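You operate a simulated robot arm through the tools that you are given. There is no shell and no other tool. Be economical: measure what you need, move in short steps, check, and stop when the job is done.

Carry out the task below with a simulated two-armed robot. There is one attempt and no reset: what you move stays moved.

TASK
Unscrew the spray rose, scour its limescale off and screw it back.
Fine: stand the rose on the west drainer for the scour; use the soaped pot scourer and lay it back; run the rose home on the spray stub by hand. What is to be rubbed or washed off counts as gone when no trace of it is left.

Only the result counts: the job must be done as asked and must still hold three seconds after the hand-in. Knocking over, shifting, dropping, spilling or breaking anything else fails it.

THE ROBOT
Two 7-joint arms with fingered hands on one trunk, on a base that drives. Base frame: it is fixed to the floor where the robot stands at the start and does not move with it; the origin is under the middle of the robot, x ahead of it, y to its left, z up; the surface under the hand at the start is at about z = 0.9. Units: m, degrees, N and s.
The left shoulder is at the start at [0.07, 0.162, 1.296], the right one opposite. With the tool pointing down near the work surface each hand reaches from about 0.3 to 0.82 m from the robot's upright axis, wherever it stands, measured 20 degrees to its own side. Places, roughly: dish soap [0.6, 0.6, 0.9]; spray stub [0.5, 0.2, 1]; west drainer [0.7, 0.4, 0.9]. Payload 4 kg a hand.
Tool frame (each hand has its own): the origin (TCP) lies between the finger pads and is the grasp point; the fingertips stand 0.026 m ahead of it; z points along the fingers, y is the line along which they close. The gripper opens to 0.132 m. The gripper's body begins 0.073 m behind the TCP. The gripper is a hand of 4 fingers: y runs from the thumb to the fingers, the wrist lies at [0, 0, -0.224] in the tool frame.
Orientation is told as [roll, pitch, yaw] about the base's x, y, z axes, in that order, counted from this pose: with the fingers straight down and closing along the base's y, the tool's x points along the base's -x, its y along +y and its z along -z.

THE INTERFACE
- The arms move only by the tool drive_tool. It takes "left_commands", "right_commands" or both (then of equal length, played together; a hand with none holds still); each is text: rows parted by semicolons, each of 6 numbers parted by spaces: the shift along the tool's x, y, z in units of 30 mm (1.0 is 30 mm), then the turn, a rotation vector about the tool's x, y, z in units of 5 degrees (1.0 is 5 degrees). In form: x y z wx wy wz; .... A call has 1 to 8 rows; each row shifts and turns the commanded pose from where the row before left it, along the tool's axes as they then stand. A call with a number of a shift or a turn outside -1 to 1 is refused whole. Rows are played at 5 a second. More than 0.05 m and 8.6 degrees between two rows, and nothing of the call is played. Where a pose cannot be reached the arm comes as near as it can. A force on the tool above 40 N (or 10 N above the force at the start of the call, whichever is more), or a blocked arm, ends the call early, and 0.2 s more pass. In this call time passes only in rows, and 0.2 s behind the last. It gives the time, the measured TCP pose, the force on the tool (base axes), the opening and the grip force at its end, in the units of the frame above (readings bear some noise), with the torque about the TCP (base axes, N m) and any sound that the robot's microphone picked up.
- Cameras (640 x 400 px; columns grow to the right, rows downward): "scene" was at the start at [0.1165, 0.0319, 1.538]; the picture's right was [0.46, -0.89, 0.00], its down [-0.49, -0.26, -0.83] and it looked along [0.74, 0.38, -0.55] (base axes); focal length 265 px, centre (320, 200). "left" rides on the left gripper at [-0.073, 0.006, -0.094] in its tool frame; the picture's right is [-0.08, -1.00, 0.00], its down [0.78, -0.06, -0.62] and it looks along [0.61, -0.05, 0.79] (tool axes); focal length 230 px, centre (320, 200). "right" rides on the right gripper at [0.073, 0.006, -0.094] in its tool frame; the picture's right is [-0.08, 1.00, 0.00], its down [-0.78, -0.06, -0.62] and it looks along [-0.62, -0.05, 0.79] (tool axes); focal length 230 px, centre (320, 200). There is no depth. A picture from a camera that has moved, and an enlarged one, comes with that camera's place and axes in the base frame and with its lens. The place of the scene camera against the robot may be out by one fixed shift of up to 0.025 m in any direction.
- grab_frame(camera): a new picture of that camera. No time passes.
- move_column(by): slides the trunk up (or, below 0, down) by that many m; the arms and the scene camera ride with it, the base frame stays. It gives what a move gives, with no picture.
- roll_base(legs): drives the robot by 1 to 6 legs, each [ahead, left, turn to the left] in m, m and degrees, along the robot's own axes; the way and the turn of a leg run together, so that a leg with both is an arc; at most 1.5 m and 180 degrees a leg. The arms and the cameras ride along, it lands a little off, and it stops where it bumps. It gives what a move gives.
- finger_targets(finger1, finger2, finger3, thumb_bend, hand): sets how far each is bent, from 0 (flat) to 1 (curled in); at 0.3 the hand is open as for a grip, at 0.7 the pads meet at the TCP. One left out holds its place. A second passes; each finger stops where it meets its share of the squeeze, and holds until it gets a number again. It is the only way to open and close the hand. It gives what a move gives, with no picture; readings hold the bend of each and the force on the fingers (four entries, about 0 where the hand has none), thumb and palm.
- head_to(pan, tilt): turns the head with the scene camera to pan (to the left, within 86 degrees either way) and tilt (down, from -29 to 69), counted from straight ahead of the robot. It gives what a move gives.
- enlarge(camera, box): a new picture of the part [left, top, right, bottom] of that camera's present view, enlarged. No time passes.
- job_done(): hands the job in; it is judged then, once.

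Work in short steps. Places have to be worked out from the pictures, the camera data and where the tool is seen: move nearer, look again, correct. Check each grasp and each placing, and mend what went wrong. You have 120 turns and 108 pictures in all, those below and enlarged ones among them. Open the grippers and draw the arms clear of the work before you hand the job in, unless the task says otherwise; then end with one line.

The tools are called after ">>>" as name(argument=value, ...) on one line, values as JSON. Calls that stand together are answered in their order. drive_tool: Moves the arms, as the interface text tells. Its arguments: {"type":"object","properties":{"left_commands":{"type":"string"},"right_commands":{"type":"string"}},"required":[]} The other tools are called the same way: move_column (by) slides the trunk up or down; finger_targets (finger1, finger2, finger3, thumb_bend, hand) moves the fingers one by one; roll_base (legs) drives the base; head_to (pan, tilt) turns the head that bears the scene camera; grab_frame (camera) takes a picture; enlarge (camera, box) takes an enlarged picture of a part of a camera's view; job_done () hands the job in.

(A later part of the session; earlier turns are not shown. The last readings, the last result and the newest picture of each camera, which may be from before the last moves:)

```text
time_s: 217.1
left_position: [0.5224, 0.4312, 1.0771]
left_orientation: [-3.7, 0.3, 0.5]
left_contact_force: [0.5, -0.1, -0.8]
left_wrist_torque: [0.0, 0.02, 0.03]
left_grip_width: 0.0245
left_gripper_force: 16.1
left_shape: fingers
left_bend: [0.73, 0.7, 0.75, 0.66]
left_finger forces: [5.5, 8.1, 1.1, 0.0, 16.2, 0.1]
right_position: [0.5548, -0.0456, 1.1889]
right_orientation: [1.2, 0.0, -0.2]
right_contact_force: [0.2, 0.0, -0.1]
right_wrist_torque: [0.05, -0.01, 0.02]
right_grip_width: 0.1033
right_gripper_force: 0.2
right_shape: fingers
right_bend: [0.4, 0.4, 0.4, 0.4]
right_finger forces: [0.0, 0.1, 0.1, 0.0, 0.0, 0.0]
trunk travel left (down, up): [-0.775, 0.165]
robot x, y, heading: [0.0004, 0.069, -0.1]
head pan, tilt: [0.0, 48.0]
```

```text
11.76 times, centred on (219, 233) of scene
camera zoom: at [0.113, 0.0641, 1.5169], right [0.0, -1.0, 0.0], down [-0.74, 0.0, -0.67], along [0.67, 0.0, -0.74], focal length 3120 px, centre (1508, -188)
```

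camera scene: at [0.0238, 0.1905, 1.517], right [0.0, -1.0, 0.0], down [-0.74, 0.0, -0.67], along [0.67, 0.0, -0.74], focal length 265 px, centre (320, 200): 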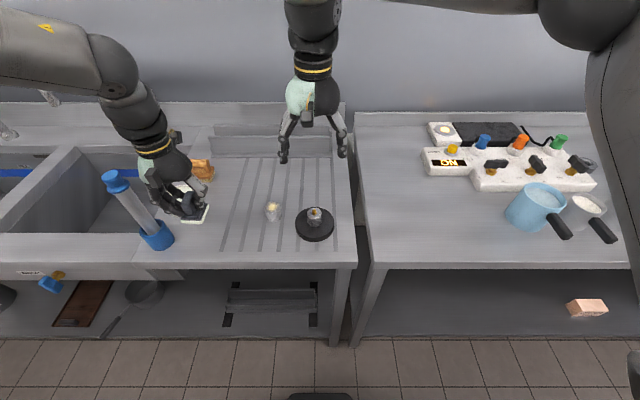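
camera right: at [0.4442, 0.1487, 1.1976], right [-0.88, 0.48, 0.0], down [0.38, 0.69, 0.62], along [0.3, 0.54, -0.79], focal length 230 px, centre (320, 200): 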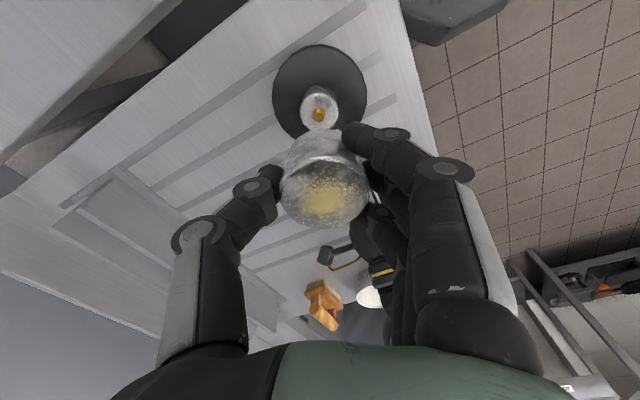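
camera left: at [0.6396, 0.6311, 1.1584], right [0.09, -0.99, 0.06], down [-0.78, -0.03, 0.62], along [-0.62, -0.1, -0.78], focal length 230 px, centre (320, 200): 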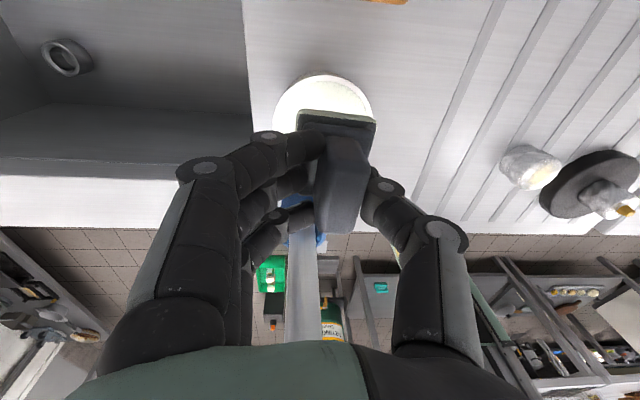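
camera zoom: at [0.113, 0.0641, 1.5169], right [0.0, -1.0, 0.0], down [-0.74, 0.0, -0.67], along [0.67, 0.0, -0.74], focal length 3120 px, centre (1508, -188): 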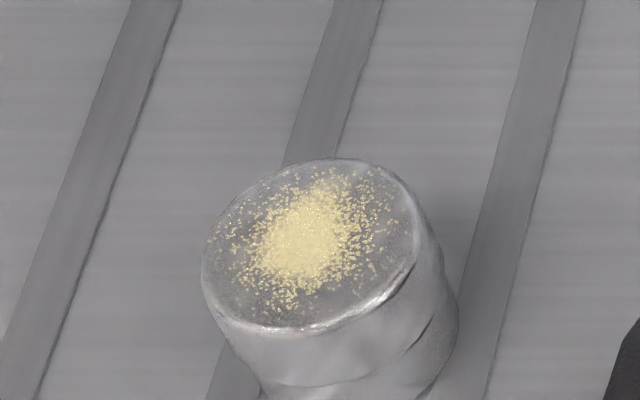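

The scale is fading clearly — the method works. The rose has crept to ≈[0.511,0.332]; I follow and rub much longer.

>>> drive_tool(left_commands="0.38 -1 0 0 0 0; 0 -1 0 0 0 0; 0 -0.9 0 0 0 0; 0 0 1 0 0 0; 0 0 1 0 0 0; 0 0 0.9 0 0 0; 0 0 0.12 0 0 0; 0 0 0 0 0 0")

>>> drive_tool(left_commands="0 0 0.05 0 0 0; 0 0 0 0 0 0")

>>> drive_tool(left_commands="0 0 0.04 0 0 0; 0 0 0 0 0 0")

```text
time_s: 218.9
left_position: [0.5124, 0.3373, 0.9914]
left_orientation: [-3.7, 0.2, 0.6]
left_contact_force: [0.3, 0.8, 5.5]
left_wrist_torque: [0.05, -0.14, 0.02]
left_grip_width: 0.0243
left_gripper_force: 17.9
left_shape: fingers
left_bend: [0.74, 0.7, 0.75, 0.66]
left_finger forces: [6.4, 11.1, 2.1, 0.1, 16.7, 0.0]
right_position: [0.5552, -0.0459, 1.1879]
right_orientation: [1.1, -0.2, -0.2]
right_contact_force: [0.3, 0.0, -0.1]
right_wrist_torque: [0.01, 0.01, -0.04]
right_grip_width: 0.1033
right_gripper_force: 0.1
right_shape: fingers
right_bend: [0.4, 0.4, 0.4, 0.4]
right_finger forces: [0.1, 0.0, 0.0, 0.1, 0.0, 0.0]
trunk travel left (down, up): [-0.775, 0.165]
robot x, y, heading: [-0.0048, 0.0723, 0.6]
head pan, tilt: [0.0, 48.0]
```

```text
time_s: 219.5
left_position: [0.5107, 0.3388, 0.9919]
left_orientation: [-3.6, 0.2, 0.6]
left_contact_force: [-0.2, 0.4, 10.7]
left_wrist_torque: [0.17, -0.2, 0.04]
left_grip_width: 0.0246
left_gripper_force: 22.2
left_shape: fingers
left_bend: [0.74, 0.7, 0.75, 0.66]
left_finger forces: [6.7, 16.3, 2.7, 0.0, 18.3, 0.1]
right_position: [0.555, -0.0459, 1.1883]
right_orientation: [1.0, -0.3, -0.2]
right_contact_force: [0.6, -0.9, 0.2]
right_wrist_torque: [-0.02, 0.0, -0.04]
right_grip_width: 0.1032
right_gripper_force: 0.1
right_shape: fingers
right_bend: [0.4, 0.4, 0.4, 0.4]
right_finger forces: [0.0, 0.0, 0.0, 0.0, 0.1, 0.0]
trunk travel left (down, up): [-0.775, 0.165]
robot x, y, heading: [-0.0032, 0.0718, 0.4]
head pan, tilt: [0.0, 48.0]
```

```text
time_s: 220.1
left_position: [0.5104, 0.3387, 0.9919]
left_orientation: [-3.6, 0.1, 0.6]
left_contact_force: [-0.9, 0.3, 17.0]
left_wrist_torque: [0.12, -0.24, -0.01]
left_grip_width: 0.0245
left_gripper_force: 25.0
left_shape: fingers
left_bend: [0.74, 0.71, 0.75, 0.66]
left_finger forces: [7.2, 19.7, 3.4, 0.0, 20.5, 0.0]
right_position: [0.5543, -0.0461, 1.19]
right_orientation: [1.1, -0.3, -0.2]
right_contact_force: [-0.1, -0.2, 0.3]
right_wrist_torque: [-0.03, -0.01, 0.02]
right_grip_width: 0.1035
right_gripper_force: 0.0
right_shape: fingers
right_bend: [0.4, 0.4, 0.4, 0.4]
right_finger forces: [0.1, 0.1, 0.1, 0.1, 0.0, 0.0]
trunk travel left (down, up): [-0.775, 0.165]
robot x, y, heading: [-0.0021, 0.0728, 0.2]
head pan, tilt: [0.0, 48.0]
```

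The torque shows the contact sitting toward +x, so the pad has pitched a bit; I correct pitch by −2.5° and check.

>>> drive_tool(left_commands="0 0 -0.02 0 -0.5 0; 0 0 0 0 0 0")

>>> drive_tool(left_commands="0 0 0 -0.2 -0.3 0; 0 0 0 0 0 0")

```text
time_s: 220.7
left_position: [0.5107, 0.3387, 0.9918]
left_orientation: [-3.5, -2.3, 0.7]
left_contact_force: [-2.9, 0.1, 12.7]
left_wrist_torque: [0.11, 0.04, 0.08]
left_grip_width: 0.0246
left_gripper_force: 20.5
left_shape: fingers
left_bend: [0.74, 0.71, 0.75, 0.66]
left_finger forces: [5.4, 15.6, 1.7, 0.0, 19.5, 0.1]
right_position: [0.5535, -0.0469, 1.189]
right_orientation: [1.1, -0.1, -0.2]
right_contact_force: [0.0, -0.2, 0.3]
right_wrist_torque: [0.02, 0.02, -0.02]
right_grip_width: 0.1033
right_gripper_force: 0.1
right_shape: fingers
right_bend: [0.4, 0.4, 0.4, 0.4]
right_finger forces: [0.0, 0.1, 0.0, 0.1, 0.0, 0.0]
trunk travel left (down, up): [-0.775, 0.165]
robot x, y, heading: [-0.0078, 0.0733, 0.2]
head pan, tilt: [0.0, 48.0]
```

```text
time_s: 221.3
left_position: [0.5099, 0.3384, 0.9919]
left_orientation: [-2.7, -3.7, 0.9]
left_contact_force: [-2.3, -2.0, 12.9]
left_wrist_torque: [-0.18, 0.1, 0.01]
left_grip_width: 0.0247
left_gripper_force: 19.2
left_shape: fingers
left_bend: [0.74, 0.71, 0.75, 0.66]
left_finger forces: [5.0, 10.4, 1.0, 0.0, 21.9, 0.1]
right_position: [0.5541, -0.0473, 1.1892]
right_orientation: [1.1, -0.2, -0.2]
right_contact_force: [0.6, -0.7, 0.8]
right_wrist_torque: [0.01, -0.01, 0.0]
right_grip_width: 0.1032
right_gripper_force: 0.2
right_shape: fingers
right_bend: [0.4, 0.4, 0.4, 0.4]
right_finger forces: [0.0, 0.1, 0.0, 0.0, 0.0, 0.0]
trunk travel left (down, up): [-0.775, 0.165]
robot x, y, heading: [-0.0035, 0.0708, 0.3]
head pan, tilt: [0.0, 48.0]
```

Balanced. Long rubbing session: strokes, circles and twists.

>>> drive_tool(left_commands="0.3 0 0 0.1 0.2 0; -0.3 0 0 0 0 0; -0.3 0 0 0 0 0; 0.3 0 0 0 0 0; 0.3 0 0 0 0 0; -0.3 0 0 0 0 0; -0.3 0 0 0 0 0; 0.3 0 0 0 0 0")

>>> drive_tool(left_commands="0 0.3 0 0 0 0; 0 -0.3 0 0 0 0; 0 -0.3 0 0 0 0; 0 0.3 0 0 0 0; 0 0.3 0 0 0 0; 0 -0.3 0 0 0 0; 0 -0.3 0 0 0 0; 0 0.3 0 0 0 0")

>>> drive_tool(left_commands="0 0 0 0 0 1; 0 0 0 0 0 1; 0 0 0 0 0 1; 0 0 0 0 0 -1; 0 0 0 0 0 -1; 0 0 0 0 0 -1; 0 0 0 0 0 -1; 0 0 0 0 0 1")

>>> drive_tool(left_commands="0.3 0 0 0 0 0; -0.3 0 0 0 0 0; -0.3 0 0 0 0 0; 0.3 0 0 0 0 0; 0.3 0 0 0 0 0; -0.3 0 0 0 0 0; -0.3 0 0 0 0 0; 0.3 0 0 0 0 0")

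>>> drive_tool(left_commands="0 0.3 0 0 0 0; 0 -0.3 0 0 0 0; 0 -0.3 0 0 0 0; 0 0.3 0 0 0 0; 0 0.3 0 0 0 0; 0 -0.3 0 0 0 0; 0 -0.3 0 0 0 0; 0 0.3 0 0 0 0")

>>> drive_tool(left_commands="0 0 -0.3 0 0 0; 0 0 -0.8 0 0 0; 0 0.8 -1 0 0 0; 0 1 -1 0 0 0; 0 1 0 0 0 0")

>>> enlarge(camera="scene", box=[195, 216, 243, 250])

```text
time_s: 223.1
left_position: [0.5115, 0.3393, 0.9906]
left_orientation: [-3.2, -2.9, 0.8]
left_contact_force: [-2.4, -0.2, 15.4]
left_wrist_torque: [-0.03, -0.05, 0.0]
left_grip_width: 0.0243
left_gripper_force: 24.6
left_shape: fingers
left_bend: [0.73, 0.71, 0.75, 0.66]
left_finger forces: [6.0, 18.9, 2.3, 0.1, 21.1, 0.1]
right_position: [0.5539, -0.047, 1.1888]
right_orientation: [1.1, -0.3, -0.2]
right_contact_force: [0.1, -0.6, -0.4]
right_wrist_torque: [0.03, 0.0, 0.04]
right_grip_width: 0.1032
right_gripper_force: 0.1
right_shape: fingers
right_bend: [0.4, 0.4, 0.4, 0.4]
right_finger forces: [0.1, 0.0, 0.0, 0.0, 0.0, 0.0]
trunk travel left (down, up): [-0.775, 0.165]
robot x, y, heading: [-0.0064, 0.0737, 0.3]
head pan, tilt: [0.0, 48.0]
```

```text
time_s: 224.9
left_position: [0.5113, 0.3372, 0.9915]
left_orientation: [-3.2, -2.8, 0.6]
left_contact_force: [-0.4, -3.2, 10.9]
left_wrist_torque: [-0.13, -0.1, -0.02]
left_grip_width: 0.0244
left_gripper_force: 21.3
left_shape: fingers
left_bend: [0.74, 0.71, 0.75, 0.66]
left_finger forces: [5.6, 12.4, 2.1, 0.0, 21.9, 0.0]
right_position: [0.5537, -0.049, 1.1883]
right_orientation: [1.2, -0.2, -0.2]
right_contact_force: [1.0, -0.7, 0.5]
right_wrist_torque: [0.01, -0.02, 0.02]
right_grip_width: 0.103
right_gripper_force: 0.1
right_shape: fingers
right_bend: [0.4, 0.4, 0.4, 0.4]
right_finger forces: [0.1, 0.2, 0.1, 0.1, 0.0, 0.0]
trunk travel left (down, up): [-0.775, 0.165]
robot x, y, heading: [-0.0032, 0.0746, 0.0]
head pan, tilt: [0.0, 48.0]
```

```text
time_s: 226.7
left_position: [0.5104, 0.3388, 0.9903]
left_orientation: [-3.1, -2.8, 0.7]
left_contact_force: [0.3, -0.1, 8.8]
left_wrist_torque: [0.08, -0.12, 0.1]
left_grip_width: 0.0246
left_gripper_force: 20.7
left_shape: fingers
left_bend: [0.74, 0.71, 0.75, 0.66]
left_finger forces: [6.2, 14.3, 1.8, 0.0, 18.6, 0.0]
right_position: [0.5546, -0.0466, 1.1885]
right_orientation: [1.2, -0.3, -0.2]
right_contact_force: [0.2, 0.7, -0.3]
right_wrist_torque: [0.05, -0.01, -0.02]
right_grip_width: 0.1032
right_gripper_force: 0.1
right_shape: fingers
right_bend: [0.4, 0.4, 0.4, 0.4]
right_finger forces: [0.0, 0.0, 0.0, 0.0, 0.0, 0.1]
trunk travel left (down, up): [-0.775, 0.165]
robot x, y, heading: [0.0009, 0.0731, 0.1]
head pan, tilt: [0.0, 48.0]
```

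```text
time_s: 228.5
left_position: [0.5112, 0.3393, 0.9917]
left_orientation: [-3.2, -2.9, 0.7]
left_contact_force: [-1.6, 0.7, 16.1]
left_wrist_torque: [0.04, -0.1, 0.01]
left_grip_width: 0.0245
left_gripper_force: 25.4
left_shape: fingers
left_bend: [0.73, 0.71, 0.75, 0.66]
left_finger forces: [6.1, 20.0, 1.9, 0.0, 21.2, 0.0]
right_position: [0.5526, -0.0461, 1.1897]
right_orientation: [1.1, -0.3, -0.2]
right_contact_force: [0.0, 0.3, -0.3]
right_wrist_torque: [0.02, -0.04, -0.02]
right_grip_width: 0.103
right_gripper_force: 0.1
right_shape: fingers
right_bend: [0.4, 0.4, 0.4, 0.4]
right_finger forces: [0.0, 0.0, 0.0, 0.0, 0.1, 0.0]
trunk travel left (down, up): [-0.775, 0.165]
robot x, y, heading: [-0.0005, 0.073, 0.1]
head pan, tilt: [0.0, 48.0]
```

```text
time_s: 230.3
left_position: [0.5112, 0.3369, 0.9917]
left_orientation: [-3.2, -2.8, 0.6]
left_contact_force: [0.1, -4.5, 9.7]
left_wrist_torque: [-0.2, -0.09, -0.03]
left_grip_width: 0.0243
left_gripper_force: 19.8
left_shape: fingers
left_bend: [0.74, 0.71, 0.75, 0.66]
left_finger forces: [5.7, 11.2, 2.0, 0.1, 22.2, 0.1]
right_position: [0.5535, -0.048, 1.1885]
right_orientation: [1.3, -0.2, -0.1]
right_contact_force: [-0.7, 0.0, -0.2]
right_wrist_torque: [0.0, 0.0, 0.0]
right_grip_width: 0.1031
right_gripper_force: 0.0
right_shape: fingers
right_bend: [0.4, 0.4, 0.4, 0.4]
right_finger forces: [0.1, 0.0, 0.0, 0.0, 0.0, 0.1]
trunk travel left (down, up): [-0.775, 0.165]
robot x, y, heading: [-0.0023, 0.0724, 0.1]
head pan, tilt: [0.0, 48.0]
```

```text
time_s: 231.5
left_position: [0.5066, 0.4283, 1.0783]
left_orientation: [-3.1, -2.6, 0.8]
left_contact_force: [0.1, 1.6, -0.4]
left_wrist_torque: [-0.01, 0.02, 0.02]
left_grip_width: 0.0245
left_gripper_force: 15.5
left_shape: fingers
left_bend: [0.73, 0.7, 0.75, 0.66]
left_finger forces: [5.2, 8.1, 1.1, 0.0, 16.3, 0.0]
right_position: [0.5547, -0.0451, 1.1886]
right_orientation: [0.9, -0.1, -0.3]
right_contact_force: [-0.1, 0.1, -0.2]
right_wrist_torque: [-0.02, -0.02, 0.0]
right_grip_width: 0.1031
right_gripper_force: 0.0
right_shape: fingers
right_bend: [0.4, 0.4, 0.4, 0.4]
right_finger forces: [0.0, 0.0, 0.1, 0.0, 0.1, 0.1]
trunk travel left (down, up): [-0.775, 0.165]
robot x, y, heading: [-0.0052, 0.0707, 0.4]
head pan, tilt: [0.0, 48.0]
```

```text
11.76 times, centred on (219, 233) of scene
camera zoom: at [0.1131, 0.0643, 1.5169], right [0.0, -1.0, 0.0], down [-0.74, 0.0, -0.67], along [0.67, 0.0, -0.74], focal length 3120 px, centre (1508, -188)
```

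zoom: 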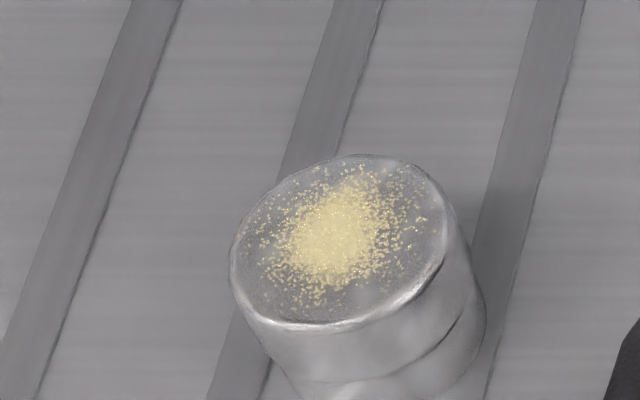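

The rose tends to slide along under heavy pressure; with light pressure its own weight adds proportionally more grip below. I continue with a light ~3 N rub, following it to ≈[0.511,0.326].

>>> drive_tool(left_commands="-0.15 -1 0 0 0 0; 0 -1 0 0 0 0; 0 -1 0 0 0 0; 0 -0.2 1 0 0 0; 0 0 1 0 0 0; 0 0 0.85 0 0 0; 0 0 0 0 0 0")

>>> drive_tool(left_commands="0 0 0.05 0 0 0; 0 0 0 0 0 0")

>>> drive_tool(left_commands="0 0 0.04 0 0 0; 0 0 0 0 0 0")

```text
time_s: 233.1
left_position: [0.5148, 0.3279, 0.9993]
left_orientation: [-3.2, -2.9, 0.8]
left_contact_force: [-0.6, 0.8, -1.3]
left_wrist_torque: [-0.01, -0.01, 0.01]
left_grip_width: 0.0247
left_gripper_force: 15.5
left_shape: fingers
left_bend: [0.73, 0.7, 0.75, 0.66]
left_finger forces: [5.3, 7.9, 1.0, 0.1, 15.7, 0.1]
right_position: [0.5552, -0.0454, 1.1886]
right_orientation: [1.0, -0.2, -0.3]
right_contact_force: [-0.3, 0.2, 0.6]
right_wrist_torque: [-0.01, 0.01, 0.01]
right_grip_width: 0.1029
right_gripper_force: 0.0
right_shape: fingers
right_bend: [0.4, 0.4, 0.4, 0.4]
right_finger forces: [0.1, 0.1, 0.1, 0.1, 0.1, 0.0]
trunk travel left (down, up): [-0.775, 0.165]
robot x, y, heading: [-0.0054, 0.0729, 0.2]
head pan, tilt: [0.0, 48.0]
```

```text
time_s: 233.7
left_position: [0.5149, 0.3285, 0.9986]
left_orientation: [-3.3, -2.7, 0.8]
left_contact_force: [-0.6, -1.1, -1.4]
left_wrist_torque: [0.01, -0.03, 0.0]
left_grip_width: 0.0247
left_gripper_force: 15.1
left_shape: fingers
left_bend: [0.73, 0.7, 0.75, 0.66]
left_finger forces: [5.3, 7.9, 1.0, 0.0, 15.8, 0.0]
right_position: [0.5551, -0.0463, 1.1892]
right_orientation: [1.1, -0.1, -0.2]
right_contact_force: [0.0, -1.3, -0.5]
right_wrist_torque: [-0.01, -0.01, 0.02]
right_grip_width: 0.1033
right_gripper_force: 0.1
right_shape: fingers
right_bend: [0.4, 0.4, 0.4, 0.4]
right_finger forces: [0.0, 0.0, 0.1, 0.0, 0.0, 0.1]
trunk travel left (down, up): [-0.775, 0.165]
robot x, y, heading: [-0.0016, 0.0703, 0.4]
head pan, tilt: [0.0, 48.0]
```

```text
time_s: 234.3
left_position: [0.5154, 0.3271, 0.9969]
left_orientation: [-3.1, -2.7, 0.8]
left_contact_force: [0.2, -1.0, -0.7]
left_wrist_torque: [0.03, -0.01, -0.02]
left_grip_width: 0.0247
left_gripper_force: 14.8
left_shape: fingers
left_bend: [0.73, 0.7, 0.75, 0.66]
left_finger forces: [5.4, 7.9, 1.1, 0.0, 15.7, 0.1]
right_position: [0.5563, -0.0455, 1.1886]
right_orientation: [1.1, -0.3, -0.2]
right_contact_force: [-0.5, 0.0, -0.3]
right_wrist_torque: [-0.02, 0.01, 0.03]
right_grip_width: 0.1031
right_gripper_force: 0.2
right_shape: fingers
right_bend: [0.4, 0.4, 0.4, 0.4]
right_finger forces: [0.0, 0.0, 0.0, 0.0, 0.0, 0.1]
trunk travel left (down, up): [-0.775, 0.165]
robot x, y, heading: [-0.0015, 0.07, 0.5]
head pan, tilt: [0.0, 48.0]
```

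Trim and settle to light contact.

>>> drive_tool(left_commands="0.1 0.18 0.1 0 0 0; 0 0 0 0 0 0")

>>> drive_tool(left_commands="0 0 0.04 0 0 0; 0 0 0 0 0 0")

>>> drive_tool(left_commands="0 0 0.03 0 0 0; 0 0 0 0 0 0")

```text
time_s: 234.9
left_position: [0.5117, 0.333, 0.9928]
left_orientation: [-3.2, -2.8, 0.9]
left_contact_force: [0.3, 0.3, -1.3]
left_wrist_torque: [-0.01, 0.02, 0.03]
left_grip_width: 0.0249
left_gripper_force: 14.7
left_shape: fingers
left_bend: [0.73, 0.7, 0.75, 0.66]
left_finger forces: [5.2, 8.0, 1.0, 0.0, 15.8, 0.1]
right_position: [0.5551, -0.0463, 1.19]
right_orientation: [1.0, -0.2, -0.2]
right_contact_force: [-0.5, 0.5, 0.4]
right_wrist_torque: [-0.01, 0.0, -0.02]
right_grip_width: 0.1032
right_gripper_force: 0.1
right_shape: fingers
right_bend: [0.4, 0.4, 0.4, 0.4]
right_finger forces: [0.1, 0.1, 0.0, 0.0, 0.0, 0.1]
trunk travel left (down, up): [-0.775, 0.165]
robot x, y, heading: [-0.0017, 0.0717, 0.3]
head pan, tilt: [0.0, 48.0]
```

```text
time_s: 235.5
left_position: [0.5125, 0.3329, 0.9924]
left_orientation: [-3.1, -2.9, 0.7]
left_contact_force: [-0.6, 0.1, 3.5]
left_wrist_torque: [0.07, -0.03, 0.0]
left_grip_width: 0.0246
left_gripper_force: 15.8
left_shape: fingers
left_bend: [0.73, 0.7, 0.75, 0.66]
left_finger forces: [5.4, 9.5, 1.3, 0.1, 15.9, 0.0]
right_position: [0.5555, -0.0457, 1.1888]
right_orientation: [1.1, -0.2, -0.2]
right_contact_force: [0.4, 0.2, 0.0]
right_wrist_torque: [0.01, 0.01, 0.0]
right_grip_width: 0.1032
right_gripper_force: 0.1
right_shape: fingers
right_bend: [0.4, 0.4, 0.4, 0.4]
right_finger forces: [0.0, 0.0, 0.0, 0.1, 0.0, 0.0]
trunk travel left (down, up): [-0.775, 0.165]
robot x, y, heading: [-0.0076, 0.0745, 0.3]
head pan, tilt: [0.0, 48.0]
```

```text
time_s: 236.1
left_position: [0.513, 0.3335, 0.9907]
left_orientation: [-3.1, -2.8, 0.8]
left_contact_force: [-0.5, 1.9, 8.2]
left_wrist_torque: [0.19, -0.06, 0.03]
left_grip_width: 0.0245
left_gripper_force: 19.5
left_shape: fingers
left_bend: [0.74, 0.7, 0.75, 0.66]
left_finger forces: [5.7, 13.7, 1.7, 0.0, 17.1, 0.0]
right_position: [0.5541, -0.0466, 1.1886]
right_orientation: [1.1, -0.2, -0.3]
right_contact_force: [-0.6, -0.1, 0.1]
right_wrist_torque: [-0.01, 0.01, 0.03]
right_grip_width: 0.103
right_gripper_force: 0.0
right_shape: fingers
right_bend: [0.4, 0.4, 0.4, 0.4]
right_finger forces: [0.1, 0.1, 0.1, 0.0, 0.1, 0.0]
trunk travel left (down, up): [-0.775, 0.165]
robot x, y, heading: [0.0005, 0.0721, -0.3]
head pan, tilt: [0.0, 48.0]
```

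Ease to ~4 N and rub through a long series.

>>> drive_tool(left_commands="0.4 0 -0.03 0 0 0; -0.4 0 0 0 0 0; -0.4 0 0 0 0 0; 0.4 0 0 0 0 0; 0.4 0 0 0 0 0; -0.4 0 0 0 0 0; -0.4 0 0 0 0 0; 0.4 0 0 0 0 0")

>>> drive_tool(left_commands="0.4 0 0 0 0 0; -0.4 0 0 0 0 0; -0.4 0 0 0 0 0; 0.4 0 0 0 0 0; 0.4 0 0 0 0 0; -0.4 0 0 0 0 0; -0.4 0 0 0 0 0; 0.4 0 0 0 0 0")

>>> drive_tool(left_commands="0 0.35 0 0 0 0; 0 -0.35 0 0 0 0; 0 -0.35 0 0 0 0; 0 0.35 0 0 0 0; 0 0.35 0 0 0 0; 0 -0.35 0 0 0 0; 0 -0.35 0 0 0 0; 0 0.35 0 0 0 0")

>>> drive_tool(left_commands="0.4 0 0 0 0 0; -0.4 0 0 0 0 0; -0.4 0 0 0 0 0; 0.4 0 0 0 0 0; 0.4 0 0 0 0 0; -0.4 0 0 0 0 0; -0.4 0 0 0 0 0; 0.4 0 0 0 0 0")

>>> drive_tool(left_commands="0 0.35 0 0 0 0; 0 -0.35 0 0 0 0; 0 -0.35 0 0 0 0; 0 0.35 0 0 0 0; 0 0.35 0 0 0 0; 0 -0.35 0 0 0 0; 0 -0.35 0 0 0 0; 0 0.35 0 0 0 0")

>>> drive_tool(left_commands="0.4 0 0 0 0 0; -0.4 0 0 0 0 0; -0.4 0 0 0 0 0; 0.4 0 0 0 0 0; 0.4 0 0 0 0 0; -0.4 0 0 0 0 0; -0.4 0 0 0 0 0; 0.4 0 0 0 0 0")

>>> drive_tool(left_commands="0 0 -0.3 0 0 0; 0 0 -0.8 0 0 0; 0 0.8 -1 0 0 0; 0 1 -1 0 0 0; 0 1 0 0 0 0")

>>> enlarge(camera="scene", box=[195, 216, 243, 250])

```text
time_s: 237.9
left_position: [0.5117, 0.3314, 0.992]
left_orientation: [-3.2, -2.7, 0.8]
left_contact_force: [1.0, -0.1, 3.3]
left_wrist_torque: [0.0, -0.1, 0.02]
left_grip_width: 0.0243
left_gripper_force: 16.3
left_shape: fingers
left_bend: [0.73, 0.7, 0.75, 0.66]
left_finger forces: [6.0, 10.6, 0.5, 0.1, 16.5, 0.0]
right_position: [0.5536, -0.0469, 1.1888]
right_orientation: [1.1, -0.2, -0.2]
right_contact_force: [0.2, 0.1, 0.0]
right_wrist_torque: [0.0, -0.01, 0.01]
right_grip_width: 0.1032
right_gripper_force: 0.1
right_shape: fingers
right_bend: [0.4, 0.4, 0.4, 0.4]
right_finger forces: [0.0, 0.0, 0.0, 0.0, 0.0, 0.0]
trunk travel left (down, up): [-0.775, 0.165]
robot x, y, heading: [-0.0036, 0.072, 0.1]
head pan, tilt: [0.0, 48.0]
```

```text
time_s: 239.7
left_position: [0.5117, 0.3336, 0.9907]
left_orientation: [-3.2, -2.7, 0.9]
left_contact_force: [0.7, -0.3, -1.0]
left_wrist_torque: [-0.01, -0.02, 0.01]
left_grip_width: 0.0244
left_gripper_force: 14.1
left_shape: fingers
left_bend: [0.73, 0.7, 0.75, 0.66]
left_finger forces: [5.5, 8.6, 0.3, 0.0, 15.0, 0.1]
right_position: [0.5538, -0.0463, 1.189]
right_orientation: [1.0, -0.3, -0.2]
right_contact_force: [0.3, 0.0, -0.5]
right_wrist_torque: [0.02, 0.02, -0.01]
right_grip_width: 0.1032
right_gripper_force: 0.1
right_shape: fingers
right_bend: [0.4, 0.4, 0.4, 0.4]
right_finger forces: [0.0, 0.0, 0.1, 0.0, 0.0, 0.0]
trunk travel left (down, up): [-0.775, 0.165]
robot x, y, heading: [-0.0034, 0.0753, -0.1]
head pan, tilt: [0.0, 48.0]
```

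```text
time_s: 241.5
left_position: [0.512, 0.3338, 0.9899]
left_orientation: [-3.2, -2.7, 0.9]
left_contact_force: [0.1, -0.3, -2.2]
left_wrist_torque: [0.01, 0.0, -0.03]
left_grip_width: 0.0244
left_gripper_force: 14.5
left_shape: fingers
left_bend: [0.73, 0.7, 0.75, 0.66]
left_finger forces: [5.5, 8.4, 0.3, 0.1, 14.7, 0.0]
right_position: [0.5545, -0.045, 1.1874]
right_orientation: [1.1, -0.2, -0.1]
right_contact_force: [0.2, 0.1, 0.1]
right_wrist_torque: [0.03, 0.01, 0.0]
right_grip_width: 0.1031
right_gripper_force: 0.1
right_shape: fingers
right_bend: [0.4, 0.4, 0.4, 0.4]
right_finger forces: [0.0, 0.0, 0.0, 0.0, 0.1, 0.0]
trunk travel left (down, up): [-0.775, 0.165]
robot x, y, heading: [-0.0023, 0.0723, 0.2]
head pan, tilt: [0.0, 48.0]
```

```text
time_s: 243.3
left_position: [0.5127, 0.3314, 0.9918]
left_orientation: [-3.1, -2.7, 0.7]
left_contact_force: [-0.2, -0.3, -0.6]
left_wrist_torque: [0.04, -0.01, -0.02]
left_grip_width: 0.0244
left_gripper_force: 14.5
left_shape: fingers
left_bend: [0.73, 0.7, 0.75, 0.66]
left_finger forces: [5.5, 8.2, 0.3, 0.1, 14.7, 0.1]
right_position: [0.5547, -0.0449, 1.1893]
right_orientation: [1.1, -0.2, -0.2]
right_contact_force: [0.5, -0.1, -0.2]
right_wrist_torque: [0.02, 0.0, -0.01]
right_grip_width: 0.103
right_gripper_force: 0.1
right_shape: fingers
right_bend: [0.4, 0.4, 0.4, 0.4]
right_finger forces: [0.0, 0.0, 0.0, 0.0, 0.1, 0.0]
trunk travel left (down, up): [-0.775, 0.165]
robot x, y, heading: [-0.0061, 0.0694, 0.3]
head pan, tilt: [0.0, 48.0]
```

```text
time_s: 245.1
left_position: [0.5118, 0.3325, 0.9914]
left_orientation: [-3.2, -2.7, 0.9]
left_contact_force: [0.1, -0.1, -0.4]
left_wrist_torque: [-0.01, -0.01, -0.01]
left_grip_width: 0.0247
left_gripper_force: 14.0
left_shape: fingers
left_bend: [0.73, 0.7, 0.75, 0.66]
left_finger forces: [5.5, 8.1, 0.1, 0.1, 14.5, 0.0]
right_position: [0.5547, -0.0458, 1.188]
right_orientation: [1.0, -0.2, -0.2]
right_contact_force: [0.1, -1.4, 0.5]
right_wrist_torque: [-0.04, 0.02, 0.0]
right_grip_width: 0.103
right_gripper_force: 0.1
right_shape: fingers
right_bend: [0.4, 0.4, 0.4, 0.4]
right_finger forces: [0.0, 0.0, 0.0, 0.1, 0.0, 0.0]
trunk travel left (down, up): [-0.775, 0.165]
robot x, y, heading: [-0.0058, 0.0745, 0.0]
head pan, tilt: [0.0, 48.0]
```

```text
time_s: 246.9
left_position: [0.5118, 0.3333, 0.9914]
left_orientation: [-3.2, -2.6, 0.8]
left_contact_force: [0.0, 0.0, 0.2]
left_wrist_torque: [0.0, 0.0, 0.03]
left_grip_width: 0.0245
left_gripper_force: 14.3
left_shape: fingers
left_bend: [0.73, 0.7, 0.75, 0.66]
left_finger forces: [5.6, 8.0, 0.3, 0.1, 14.5, 0.0]
right_position: [0.5537, -0.0442, 1.1889]
right_orientation: [1.1, -0.3, -0.2]
right_contact_force: [-0.1, -0.3, 0.5]
right_wrist_torque: [-0.02, 0.0, -0.01]
right_grip_width: 0.103
right_gripper_force: 0.1
right_shape: fingers
right_bend: [0.4, 0.4, 0.4, 0.4]
right_finger forces: [0.1, 0.0, 0.1, 0.0, 0.0, 0.0]
trunk travel left (down, up): [-0.775, 0.165]
robot x, y, heading: [-0.0056, 0.0707, 0.2]
head pan, tilt: [0.0, 48.0]
```

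```text
time_s: 248.1
left_position: [0.5076, 0.423, 1.078]
left_orientation: [-3.1, -2.6, 0.8]
left_contact_force: [0.1, -1.1, -1.7]
left_wrist_torque: [0.02, -0.01, 0.02]
left_grip_width: 0.0244
left_gripper_force: 14.0
left_shape: fingers
left_bend: [0.73, 0.7, 0.75, 0.66]
left_finger forces: [5.6, 7.9, 0.1, 0.0, 14.4, 0.0]
right_position: [0.5554, -0.0444, 1.1881]
right_orientation: [1.0, -0.2, -0.1]
right_contact_force: [-0.4, 0.9, 1.4]
right_wrist_torque: [-0.02, 0.03, 0.0]
right_grip_width: 0.1031
right_gripper_force: 0.0
right_shape: fingers
right_bend: [0.4, 0.4, 0.4, 0.4]
right_finger forces: [0.0, 0.0, 0.0, 0.0, 0.0, 0.1]
trunk travel left (down, up): [-0.775, 0.165]
robot x, y, heading: [-0.0077, 0.0722, 0.1]
head pan, tilt: [0.0, 48.0]
```

```text
11.76 times, centred on (219, 233) of scene
camera zoom: at [0.1131, 0.0646, 1.5169], right [0.0, -1.0, 0.0], down [-0.74, 0.0, -0.67], along [0.67, 0.0, -0.74], focal length 3120 px, centre (1508, -188)
```

zoom: 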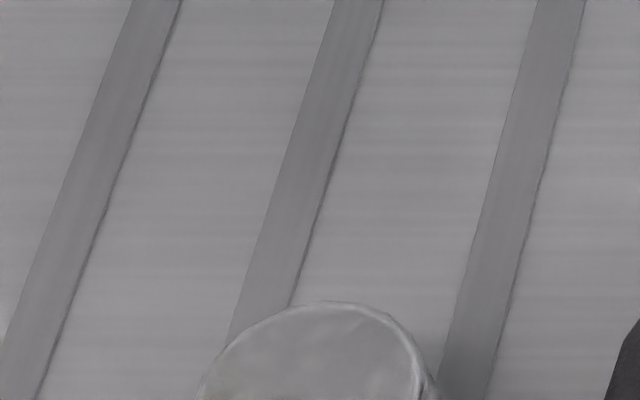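

The rose has slid toward the robot, and the visible part of its face looks clean. I look lower to see all of it.

>>> enlarge(camera="scene", box=[195, 226, 255, 271])

```text
8.89 times, centred on (225, 248) of scene
camera zoom: at [0.1131, 0.0646, 1.5169], right [0.0, -1.0, 0.0], down [-0.74, 0.0, -0.67], along [0.67, 0.0, -0.74], focal length 2358 px, centre (1164, -231)
```

zoom: 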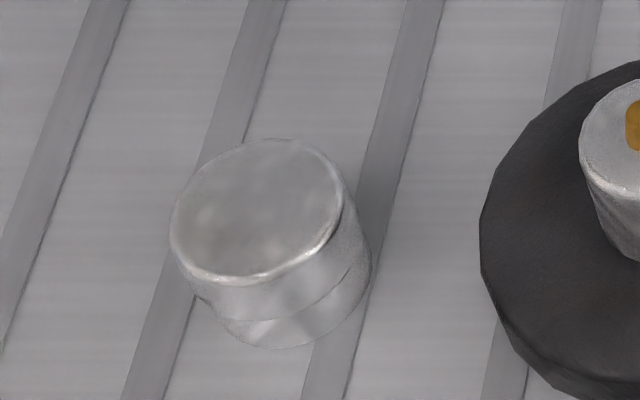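

The face is spotless. Now I lay the scourer back at its old place: TCP [0.4236,0.4952], lowering to contact with the pad level.

>>> drive_tool(left_commands="0.7 0.6 0 0 0 0; 0.7 0.6 0 0 0 0; 0.7 0.6 0 0 0 0; 0.7 0.6 0 0 0 0; 0 0 0 0 0 0")

>>> drive_tool(left_commands="0 0 1 0 0 0; 0 0 1 0 0 0; 0 0 0.9 0 0 0; 0 0 0.4 0 0 0; 0 0 0 0 0 0")

```text
time_s: 249.3
left_position: [0.4234, 0.492, 1.0702]
left_orientation: [-3.2, -2.7, 0.8]
left_contact_force: [0.0, -0.3, -0.7]
left_wrist_torque: [0.06, 0.0, -0.01]
left_grip_width: 0.0244
left_gripper_force: 14.0
left_shape: fingers
left_bend: [0.73, 0.7, 0.75, 0.66]
left_finger forces: [5.4, 7.9, 0.1, 0.0, 14.1, 0.0]
right_position: [0.556, -0.0454, 1.1886]
right_orientation: [1.2, -0.1, -0.2]
right_contact_force: [0.1, -0.7, -0.5]
right_wrist_torque: [0.0, 0.01, 0.0]
right_grip_width: 0.1031
right_gripper_force: 0.2
right_shape: fingers
right_bend: [0.4, 0.4, 0.4, 0.4]
right_finger forces: [0.0, 0.1, 0.0, 0.0, 0.0, 0.0]
trunk travel left (down, up): [-0.775, 0.165]
robot x, y, heading: [-0.0055, 0.0716, 0.5]
head pan, tilt: [0.0, 48.0]
```

```text
time_s: 250.5
left_position: [0.4274, 0.4878, 0.9715]
left_orientation: [-3.1, -2.7, 0.8]
left_contact_force: [0.6, -0.1, -0.5]
left_wrist_torque: [0.0, 0.0, 0.04]
left_grip_width: 0.0245
left_gripper_force: 14.0
left_shape: fingers
left_bend: [0.73, 0.7, 0.75, 0.66]
left_finger forces: [5.5, 7.8, 0.0, 0.1, 14.0, 0.0]
right_position: [0.5565, -0.048, 1.1884]
right_orientation: [1.1, -0.2, -0.2]
right_contact_force: [0.1, 0.7, 0.3]
right_wrist_torque: [0.0, -0.01, 0.04]
right_grip_width: 0.103
right_gripper_force: 0.1
right_shape: fingers
right_bend: [0.4, 0.4, 0.4, 0.4]
right_finger forces: [0.0, 0.0, 0.1, 0.0, 0.0, 0.1]
trunk travel left (down, up): [-0.775, 0.165]
robot x, y, heading: [-0.0065, 0.0719, 0.3]
head pan, tilt: [0.0, 48.0]
```

Trim the position and lower the last 18 mm to contact.

>>> drive_tool(left_commands="0.13 0.25 0.3 0 0 0; 0 0 0.2 0 0 0; 0 0 0 0 0 0")

>>> drive_tool(left_commands="0 0 0.07 0 0 0; 0 0 0 0 0 0")

>>> drive_tool(left_commands="0 0 0.05 0 0 0; 0 0 0 0 0 0")

```text
time_s: 251.3
left_position: [0.4234, 0.4929, 0.9571]
left_orientation: [-3.1, -2.6, 0.8]
left_contact_force: [-0.3, -0.6, -1.2]
left_wrist_torque: [0.01, -0.01, 0.04]
left_grip_width: 0.0245
left_gripper_force: 13.6
left_shape: fingers
left_bend: [0.73, 0.7, 0.75, 0.66]
left_finger forces: [5.4, 7.7, 0.1, 0.1, 14.0, 0.0]
right_position: [0.5559, -0.0461, 1.1881]
right_orientation: [1.2, -0.3, -0.2]
right_contact_force: [-0.1, 0.2, -0.6]
right_wrist_torque: [0.03, -0.01, 0.0]
right_grip_width: 0.1032
right_gripper_force: 0.0
right_shape: fingers
right_bend: [0.4, 0.4, 0.4, 0.4]
right_finger forces: [0.1, 0.0, 0.0, 0.0, 0.1, 0.1]
trunk travel left (down, up): [-0.775, 0.165]
robot x, y, heading: [-0.0053, 0.0735, 0.5]
head pan, tilt: [0.0, 48.0]
```

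```text
time_s: 251.9
left_position: [0.4237, 0.4936, 0.9551]
left_orientation: [-3.1, -2.8, 0.8]
left_contact_force: [-1.4, 0.1, 2.5]
left_wrist_torque: [0.07, 0.0, 0.01]
left_grip_width: 0.0243
left_gripper_force: 14.1
left_shape: fingers
left_bend: [0.73, 0.7, 0.75, 0.66]
left_finger forces: [5.4, 8.5, 0.3, 0.0, 14.2, 0.1]
right_position: [0.5539, -0.0448, 1.1883]
right_orientation: [1.1, -0.3, -0.2]
right_contact_force: [0.5, 0.3, -0.1]
right_wrist_torque: [-0.01, 0.04, 0.03]
right_grip_width: 0.1035
right_gripper_force: 0.0
right_shape: fingers
right_bend: [0.4, 0.4, 0.4, 0.4]
right_finger forces: [0.0, 0.1, 0.1, 0.0, 0.1, 0.0]
trunk travel left (down, up): [-0.775, 0.165]
robot x, y, heading: [-0.0041, 0.0712, 0.2]
head pan, tilt: [0.0, 48.0]
```

```text
time_s: 252.5
left_position: [0.4244, 0.4936, 0.9534]
left_orientation: [-3.1, -2.8, 0.8]
left_contact_force: [-2.0, 0.7, 4.8]
left_wrist_torque: [0.1, -0.1, 0.02]
left_grip_width: 0.0242
left_gripper_force: 15.7
left_shape: fingers
left_bend: [0.74, 0.7, 0.75, 0.66]
left_finger forces: [6.2, 9.6, 0.5, 0.0, 15.1, 0.0]
right_position: [0.5548, -0.0461, 1.1882]
right_orientation: [1.2, -0.2, -0.2]
right_contact_force: [-0.6, -0.2, -0.6]
right_wrist_torque: [-0.03, -0.02, -0.02]
right_grip_width: 0.1032
right_gripper_force: 0.0
right_shape: fingers
right_bend: [0.4, 0.4, 0.4, 0.4]
right_finger forces: [0.0, 0.0, 0.0, 0.0, 0.0, 0.1]
trunk travel left (down, up): [-0.775, 0.165]
robot x, y, heading: [-0.0018, 0.0731, 0.3]
head pan, tilt: [0.0, 48.0]
```

Laid down with 5 N. I release, rise, move the left hand forward-right away from the brush, and shift the base 0.10 m left for the right hand's turn.

>>> finger_targets(hand="left", finger1=0.47, finger2=0.47, finger3=0.47, thumb_bend=0.47)

>>> drive_tool(left_commands="0 0 -0.5 0 0 0; 0 0 -1 0 0 0; 0 0 -1 0 0 0; 0 0 -1 0 0 0; 0 0 -1 0 0 0; -0.8 -0.5 0 -0.6 0.55 0; -0.8 -0.5 0 0 0 0; -0.8 -0.5 0 0 0 0", right_commands="0 0 0 0 0 -1; 0 0 0 0 0 -1; 0 0 0 0 0 -1; 0 0 0 0 0 -1; 0 0 0 0 0 -1; 0 0 0 0 0 -1; 0 0 0 0 0 -1; 0 0 0 0 0 -1")

>>> drive_tool(left_commands="-0.8 0 0 0 0 0; -0.8 0 0 0 0 0; 0 0 0 0 0 0; 0 0 0 0 0 0; 0 0 0 0 0 0; 0 0 0 0 0 0; 0 0 0 0 0 0; 0 0 0 0 0 0", right_commands="0 0 0 0 0 -1; 0 0 0 0 0 -1; 0 0 0 0 0 -1; 0 0 0 0 0 -1; 0 0 0 0 0 -1; 0 0 0 0 0 -1; 0 0 0 0 0 -1; 0 0 0 0 0 -1")

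>>> drive_tool(right_commands="0 0 0 0 0 -1; 0 0 0 0 0 -1; 0 0 0 0 0 -1; 0 0 0 0 0 -1; 0 0 0 0 0 -1; 0 0 0 0 0 -1; 0 0 0 0 0 -1; 0 0 0 0 0 -1")

>>> roll_base(legs=[[0, 0.1, 0]])

>>> drive_tool(right_commands="0 0 0 0 0 -1; 0 0 0 0 0 -1; 0 0 0 0 0 -1; 0 0 0 0 0 -1; 0 0 0 0 0 -1; 0 0 0 0 0 -1")

>>> grab_frame(camera="scene")

```text
time_s: 253.5
left_position: [0.424, 0.4943, 0.9538]
left_orientation: [-3.2, -2.7, 0.8]
left_contact_force: [0.7, 0.0, 0.5]
left_wrist_torque: [0.0, 0.0, 0.0]
left_grip_width: 0.0798
left_gripper_force: 0.0
left_shape: fingers
left_bend: [0.47, 0.47, 0.47, 0.47]
left_finger forces: [0.0, 0.0, 0.0, 0.1, 0.1, 0.0]
right_position: [0.5549, -0.0462, 1.1883]
right_orientation: [1.0, -0.2, -0.2]
right_contact_force: [-0.5, 0.4, -0.3]
right_wrist_torque: [0.05, 0.01, -0.03]
right_grip_width: 0.1031
right_gripper_force: 0.1
right_shape: fingers
right_bend: [0.4, 0.4, 0.4, 0.4]
right_finger forces: [0.0, 0.0, 0.0, 0.0, 0.1, 0.0]
trunk travel left (down, up): [-0.775, 0.165]
robot x, y, heading: [-0.004, 0.0683, 0.1]
head pan, tilt: [0.0, 48.0]
```

```text
time_s: 255.3
left_position: [0.4902, 0.457, 1.0904]
left_orientation: [-0.1, 0.0, 0.8]
left_contact_force: [1.3, -0.2, 0.1]
left_wrist_torque: [-0.02, 0.02, 0.0]
left_grip_width: 0.0797
left_gripper_force: 0.1
left_shape: fingers
left_bend: [0.47, 0.47, 0.47, 0.47]
left_finger forces: [0.1, 0.0, 0.0, 0.0, 0.0, 0.0]
right_position: [0.5556, -0.0458, 1.1886]
right_orientation: [0.7, -0.8, 39.9]
right_contact_force: [-0.3, 0.0, -0.2]
right_wrist_torque: [-0.01, 0.02, 0.0]
right_grip_width: 0.1031
right_gripper_force: 0.1
right_shape: fingers
right_bend: [0.4, 0.4, 0.4, 0.4]
right_finger forces: [0.0, 0.0, 0.0, 0.1, 0.0, 0.0]
trunk travel left (down, up): [-0.775, 0.165]
robot x, y, heading: [-0.0053, 0.0757, 0.1]
head pan, tilt: [0.0, 48.0]
```

```text
time_s: 257.1
left_position: [0.5392, 0.4581, 1.0893]
left_orientation: [-0.2, 0.0, 0.6]
left_contact_force: [0.1, -0.2, 0.0]
left_wrist_torque: [0.0, -0.05, 0.0]
left_grip_width: 0.0799
left_gripper_force: 0.0
left_shape: fingers
left_bend: [0.47, 0.47, 0.47, 0.47]
left_finger forces: [0.0, 0.1, 0.0, 0.0, 0.0, 0.0]
right_position: [0.5566, -0.0456, 1.1886]
right_orientation: [-0.1, -1.1, 80.0]
right_contact_force: [0.6, -0.3, -0.1]
right_wrist_torque: [0.02, -0.01, 0.02]
right_grip_width: 0.1032
right_gripper_force: 0.0
right_shape: fingers
right_bend: [0.4, 0.4, 0.4, 0.4]
right_finger forces: [0.0, 0.0, 0.0, 0.0, 0.0, 0.0]
trunk travel left (down, up): [-0.775, 0.165]
robot x, y, heading: [-0.0038, 0.0725, 0.4]
head pan, tilt: [0.0, 48.0]
```

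```text
time_s: 258.9
left_position: [0.5395, 0.4577, 1.0898]
left_orientation: [-0.1, 0.0, 0.7]
left_contact_force: [0.5, 0.0, 0.0]
left_wrist_torque: [0.02, 0.01, -0.01]
left_grip_width: 0.0797
left_gripper_force: 0.1
left_shape: fingers
left_bend: [0.47, 0.47, 0.47, 0.47]
left_finger forces: [0.1, 0.0, 0.0, 0.1, 0.0, 0.0]
right_position: [0.5559, -0.046, 1.1883]
right_orientation: [-0.7, -0.8, 119.9]
right_contact_force: [-0.5, -1.1, -0.1]
right_wrist_torque: [-0.01, 0.03, 0.02]
right_grip_width: 0.1032
right_gripper_force: 0.2
right_shape: fingers
right_bend: [0.4, 0.4, 0.4, 0.4]
right_finger forces: [0.0, 0.1, 0.1, 0.0, 0.0, 0.0]
trunk travel left (down, up): [-0.775, 0.165]
robot x, y, heading: [-0.0024, 0.0736, 0.1]
head pan, tilt: [0.0, 48.0]
```

```text
time_s: 260.1
left_position: [0.5385, 0.553, 1.0927]
left_orientation: [0.0, 0.0, 0.6]
left_contact_force: [-0.2, -0.3, 0.2]
left_wrist_torque: [0.02, 0.0, -0.04]
left_grip_width: 0.0799
left_gripper_force: 0.0
left_shape: fingers
left_bend: [0.47, 0.47, 0.47, 0.47]
left_finger forces: [0.0, 0.1, 0.0, 0.0, 0.0, 0.0]
right_position: [0.5559, 0.0496, 1.1882]
right_orientation: [-0.7, -1.0, 119.8]
right_contact_force: [0.3, -0.6, 0.1]
right_wrist_torque: [0.03, 0.01, 0.01]
right_grip_width: 0.1028
right_gripper_force: 0.1
right_shape: fingers
right_bend: [0.4, 0.4, 0.4, 0.4]
right_finger forces: [0.0, 0.0, 0.0, 0.0, 0.1, 0.1]
trunk travel left (down, up): [-0.775, 0.165]
robot x, y, heading: [-0.0052, 0.1718, -0.0]
head pan, tilt: [0.0, 48.0]
```

```text
time_s: 261.5
left_position: [0.5404, 0.5567, 1.0902]
left_orientation: [-0.3, 0.0, 0.6]
left_contact_force: [0.2, -0.3, -1.1]
left_wrist_torque: [-0.02, 0.01, 0.0]
left_grip_width: 0.0801
left_gripper_force: 0.0
left_shape: fingers
left_bend: [0.47, 0.47, 0.47, 0.47]
left_finger forces: [0.0, 0.0, 0.1, 0.1, 0.1, 0.0]
right_position: [0.554, 0.0522, 1.1892]
right_orientation: [-0.9, -0.4, 149.8]
right_contact_force: [0.3, 0.3, -0.3]
right_wrist_torque: [0.02, 0.01, 0.0]
right_grip_width: 0.1036
right_gripper_force: 0.1
right_shape: fingers
right_bend: [0.4, 0.4, 0.4, 0.4]
right_finger forces: [0.0, 0.0, 0.0, 0.0, 0.1, 0.0]
trunk travel left (down, up): [-0.775, 0.165]
robot x, y, heading: [-0.0039, 0.1729, 0.2]
head pan, tilt: [0.0, 48.0]
```

```text
6 pictures are left
camera scene: at [0.1125, 0.1633, 1.5169], right [0.0, -1.0, 0.0], down [-0.74, 0.0, -0.67], along [0.67, 0.0, -0.74], focal length 265 px, centre (320, 200)
```

scene: 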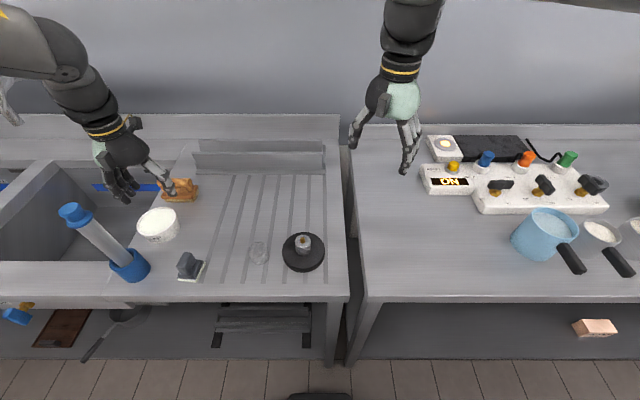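

Scourer is back in its place. The right hand goes above the rose (≈[0.471,0.323]) at z≈1.10 for a check picture.

>>> drive_tool(right_commands="-0.864 -0.805 0.3 0 0 0; -0.864 -0.805 0.3 0 0 0; -0.864 -0.805 0.3 0 0 0; -0.864 -0.805 0.3 0 0 0; -0.864 -0.805 0.3 0 0 0; -0.864 -0.805 0.4 0 0 0; -0.864 -0.805 0.5 0 0 0; -0.864 -0.805 0.6 0 0 0")

>>> grab_frame(camera="right")

```text
time_s: 263.3
left_position: [0.5385, 0.5581, 1.0892]
left_orientation: [-0.3, -0.1, 0.6]
left_contact_force: [0.4, 0.9, -0.4]
left_wrist_torque: [-0.01, 0.0, 0.01]
left_grip_width: 0.0801
left_gripper_force: 0.1
left_shape: fingers
left_bend: [0.47, 0.47, 0.47, 0.47]
left_finger forces: [0.0, 0.0, 0.0, 0.0, 0.0, 0.0]
right_position: [0.4728, 0.3275, 1.1022]
right_orientation: [-0.9, -0.3, 149.7]
right_contact_force: [0.0, 0.1, 0.0]
right_wrist_torque: [-0.03, 0.0, 0.02]
right_grip_width: 0.1031
right_gripper_force: 0.1
right_shape: fingers
right_bend: [0.4, 0.4, 0.4, 0.4]
right_finger forces: [0.0, 0.1, 0.1, 0.0, 0.0, 0.0]
trunk travel left (down, up): [-0.775, 0.165]
robot x, y, heading: [-0.0027, 0.1689, 0.1]
head pan, tilt: [0.0, 48.0]
```

```text
5 pictures are left
camera right: at [0.5337, 0.2841, 1.1969], right [-0.57, -0.82, -0.02], down [-0.65, 0.44, 0.62], along [-0.5, 0.37, -0.78], focal length 230 px, centre (320, 200)
```

right: 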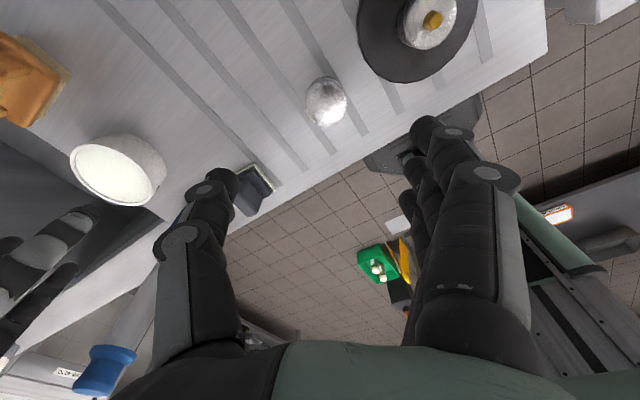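

Rose at [0.473,0.324], clean. I trim, level the hand and descend to z≈0.938, then grip.

>>> drive_tool(right_commands="0.08 0.1 0.5 -0.18 0.06 0; 0 0 1 0 0 0; 0 0 1 0 0 0; 0 0 1 0 0 0; 0 0 1 0 0 0; 0 0 0.9 0 0 0; 0 0 0 0 0 0")

>>> finger_targets(hand="right", finger1=0.65, finger2=0.7, finger3=0.65, thumb_bend=0.7)

```text
time_s: 264.7
left_position: [0.5382, 0.5562, 1.0919]
left_orientation: [-0.3, 0.0, 0.6]
left_contact_force: [0.2, -0.2, 0.4]
left_wrist_torque: [-0.02, 0.04, -0.01]
left_grip_width: 0.0799
left_gripper_force: 0.0
left_shape: fingers
left_bend: [0.47, 0.47, 0.47, 0.47]
left_finger forces: [0.1, 0.1, 0.0, 0.2, 0.0, 0.0]
right_position: [0.4755, 0.3255, 0.9514]
right_orientation: [-0.9, 0.1, 149.6]
right_contact_force: [1.3, 0.8, 14.7]
right_wrist_torque: [-1.01, 0.15, 0.1]
right_grip_width: 0.1084
right_gripper_force: 7.6
right_shape: fingers
right_bend: [0.38, 0.4, 0.4, 0.4]
right_finger forces: [14.3, 0.0, 0.0, 0.0, 0.1, 0.1]
trunk travel left (down, up): [-0.775, 0.165]
robot x, y, heading: [-0.0051, 0.1759, 0.1]
head pan, tilt: [0.0, 48.0]
stopped in row 7 (right hand): the force on the tool passed its limit at 52 N (the readings are from after the stop); the commanded pose is now the measured one
```

```text
time_s: 265.7
left_position: [0.5365, 0.5551, 1.0919]
left_orientation: [-0.1, 0.0, 0.6]
left_contact_force: [-0.4, 0.0, 0.1]
left_wrist_torque: [-0.01, -0.02, 0.01]
left_grip_width: 0.08
left_gripper_force: 0.1
left_shape: fingers
left_bend: [0.47, 0.47, 0.47, 0.47]
left_finger forces: [0.1, 0.0, 0.0, 0.1, 0.0, 0.0]
right_position: [0.4766, 0.3233, 0.9493]
right_orientation: [-0.7, 0.1, 149.6]
right_contact_force: [-2.3, -4.5, 16.9]
right_wrist_torque: [-1.33, 0.38, -0.06]
right_grip_width: 0.0766
right_gripper_force: 23.0
right_shape: fingers
right_bend: [0.48, 0.56, 0.59, 0.63]
right_finger forces: [16.0, 10.0, 5.9, 0.0, 14.6, 0.0]
trunk travel left (down, up): [-0.775, 0.165]
robot x, y, heading: [-0.0056, 0.1719, 0.0]
head pan, tilt: [0.0, 48.0]
```

Finger 1 met the disc's edge (the rose stands close to it). The other fingers hold the rose, so I lift straight up at once to relieve it.

>>> drive_tool(right_commands="0 0 -0.2 0 0 0; 0 0 -0.4 0 0 0; 0 0 -0.8 0 0 0; 0 0 -1 0 0 0; 0 0 -1 0 0 0; 0 0 -1 0 0 0")

>>> enlarge(camera="scene", box=[200, 140, 360, 290])

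```text
time_s: 267.1
left_position: [0.5383, 0.5569, 1.0912]
left_orientation: [-0.2, 0.1, 0.6]
left_contact_force: [-0.3, -0.2, 0.6]
left_wrist_torque: [0.0, 0.01, -0.01]
left_grip_width: 0.0798
left_gripper_force: 0.0
left_shape: fingers
left_bend: [0.47, 0.47, 0.47, 0.47]
left_finger forces: [0.0, 0.1, 0.1, 0.0, 0.1, 0.1]
right_position: [0.4759, 0.3245, 1.0818]
right_orientation: [-0.6, 0.0, 149.8]
right_contact_force: [-0.7, -0.1, -0.5]
right_wrist_torque: [-0.03, 0.01, -0.01]
right_grip_width: 0.0586
right_gripper_force: 15.3
right_shape: fingers
right_bend: [0.57, 0.56, 0.59, 0.63]
right_finger forces: [0.1, 9.5, 5.6, 0.0, 14.9, 0.0]
trunk travel left (down, up): [-0.775, 0.165]
robot x, y, heading: [-0.0059, 0.1716, 0.0]
head pan, tilt: [0.0, 48.0]
```

```text
2.67 times, centred on (280, 215) of scene
camera zoom: at [0.1114, 0.1628, 1.517], right [0.0, -1.0, 0.0], down [-0.74, 0.0, -0.67], along [0.67, 0.0, -0.74], focal length 707 px, centre (427, 160)
```

zoom: 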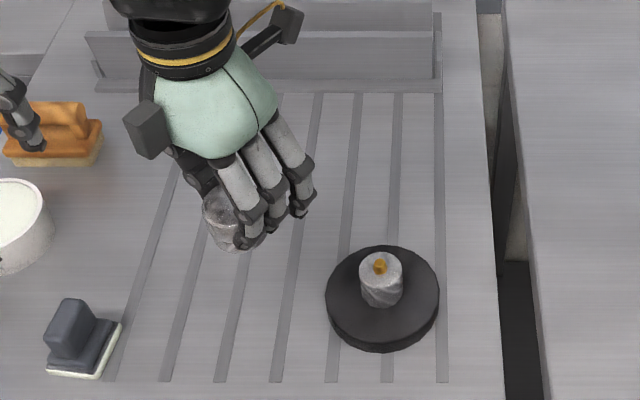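

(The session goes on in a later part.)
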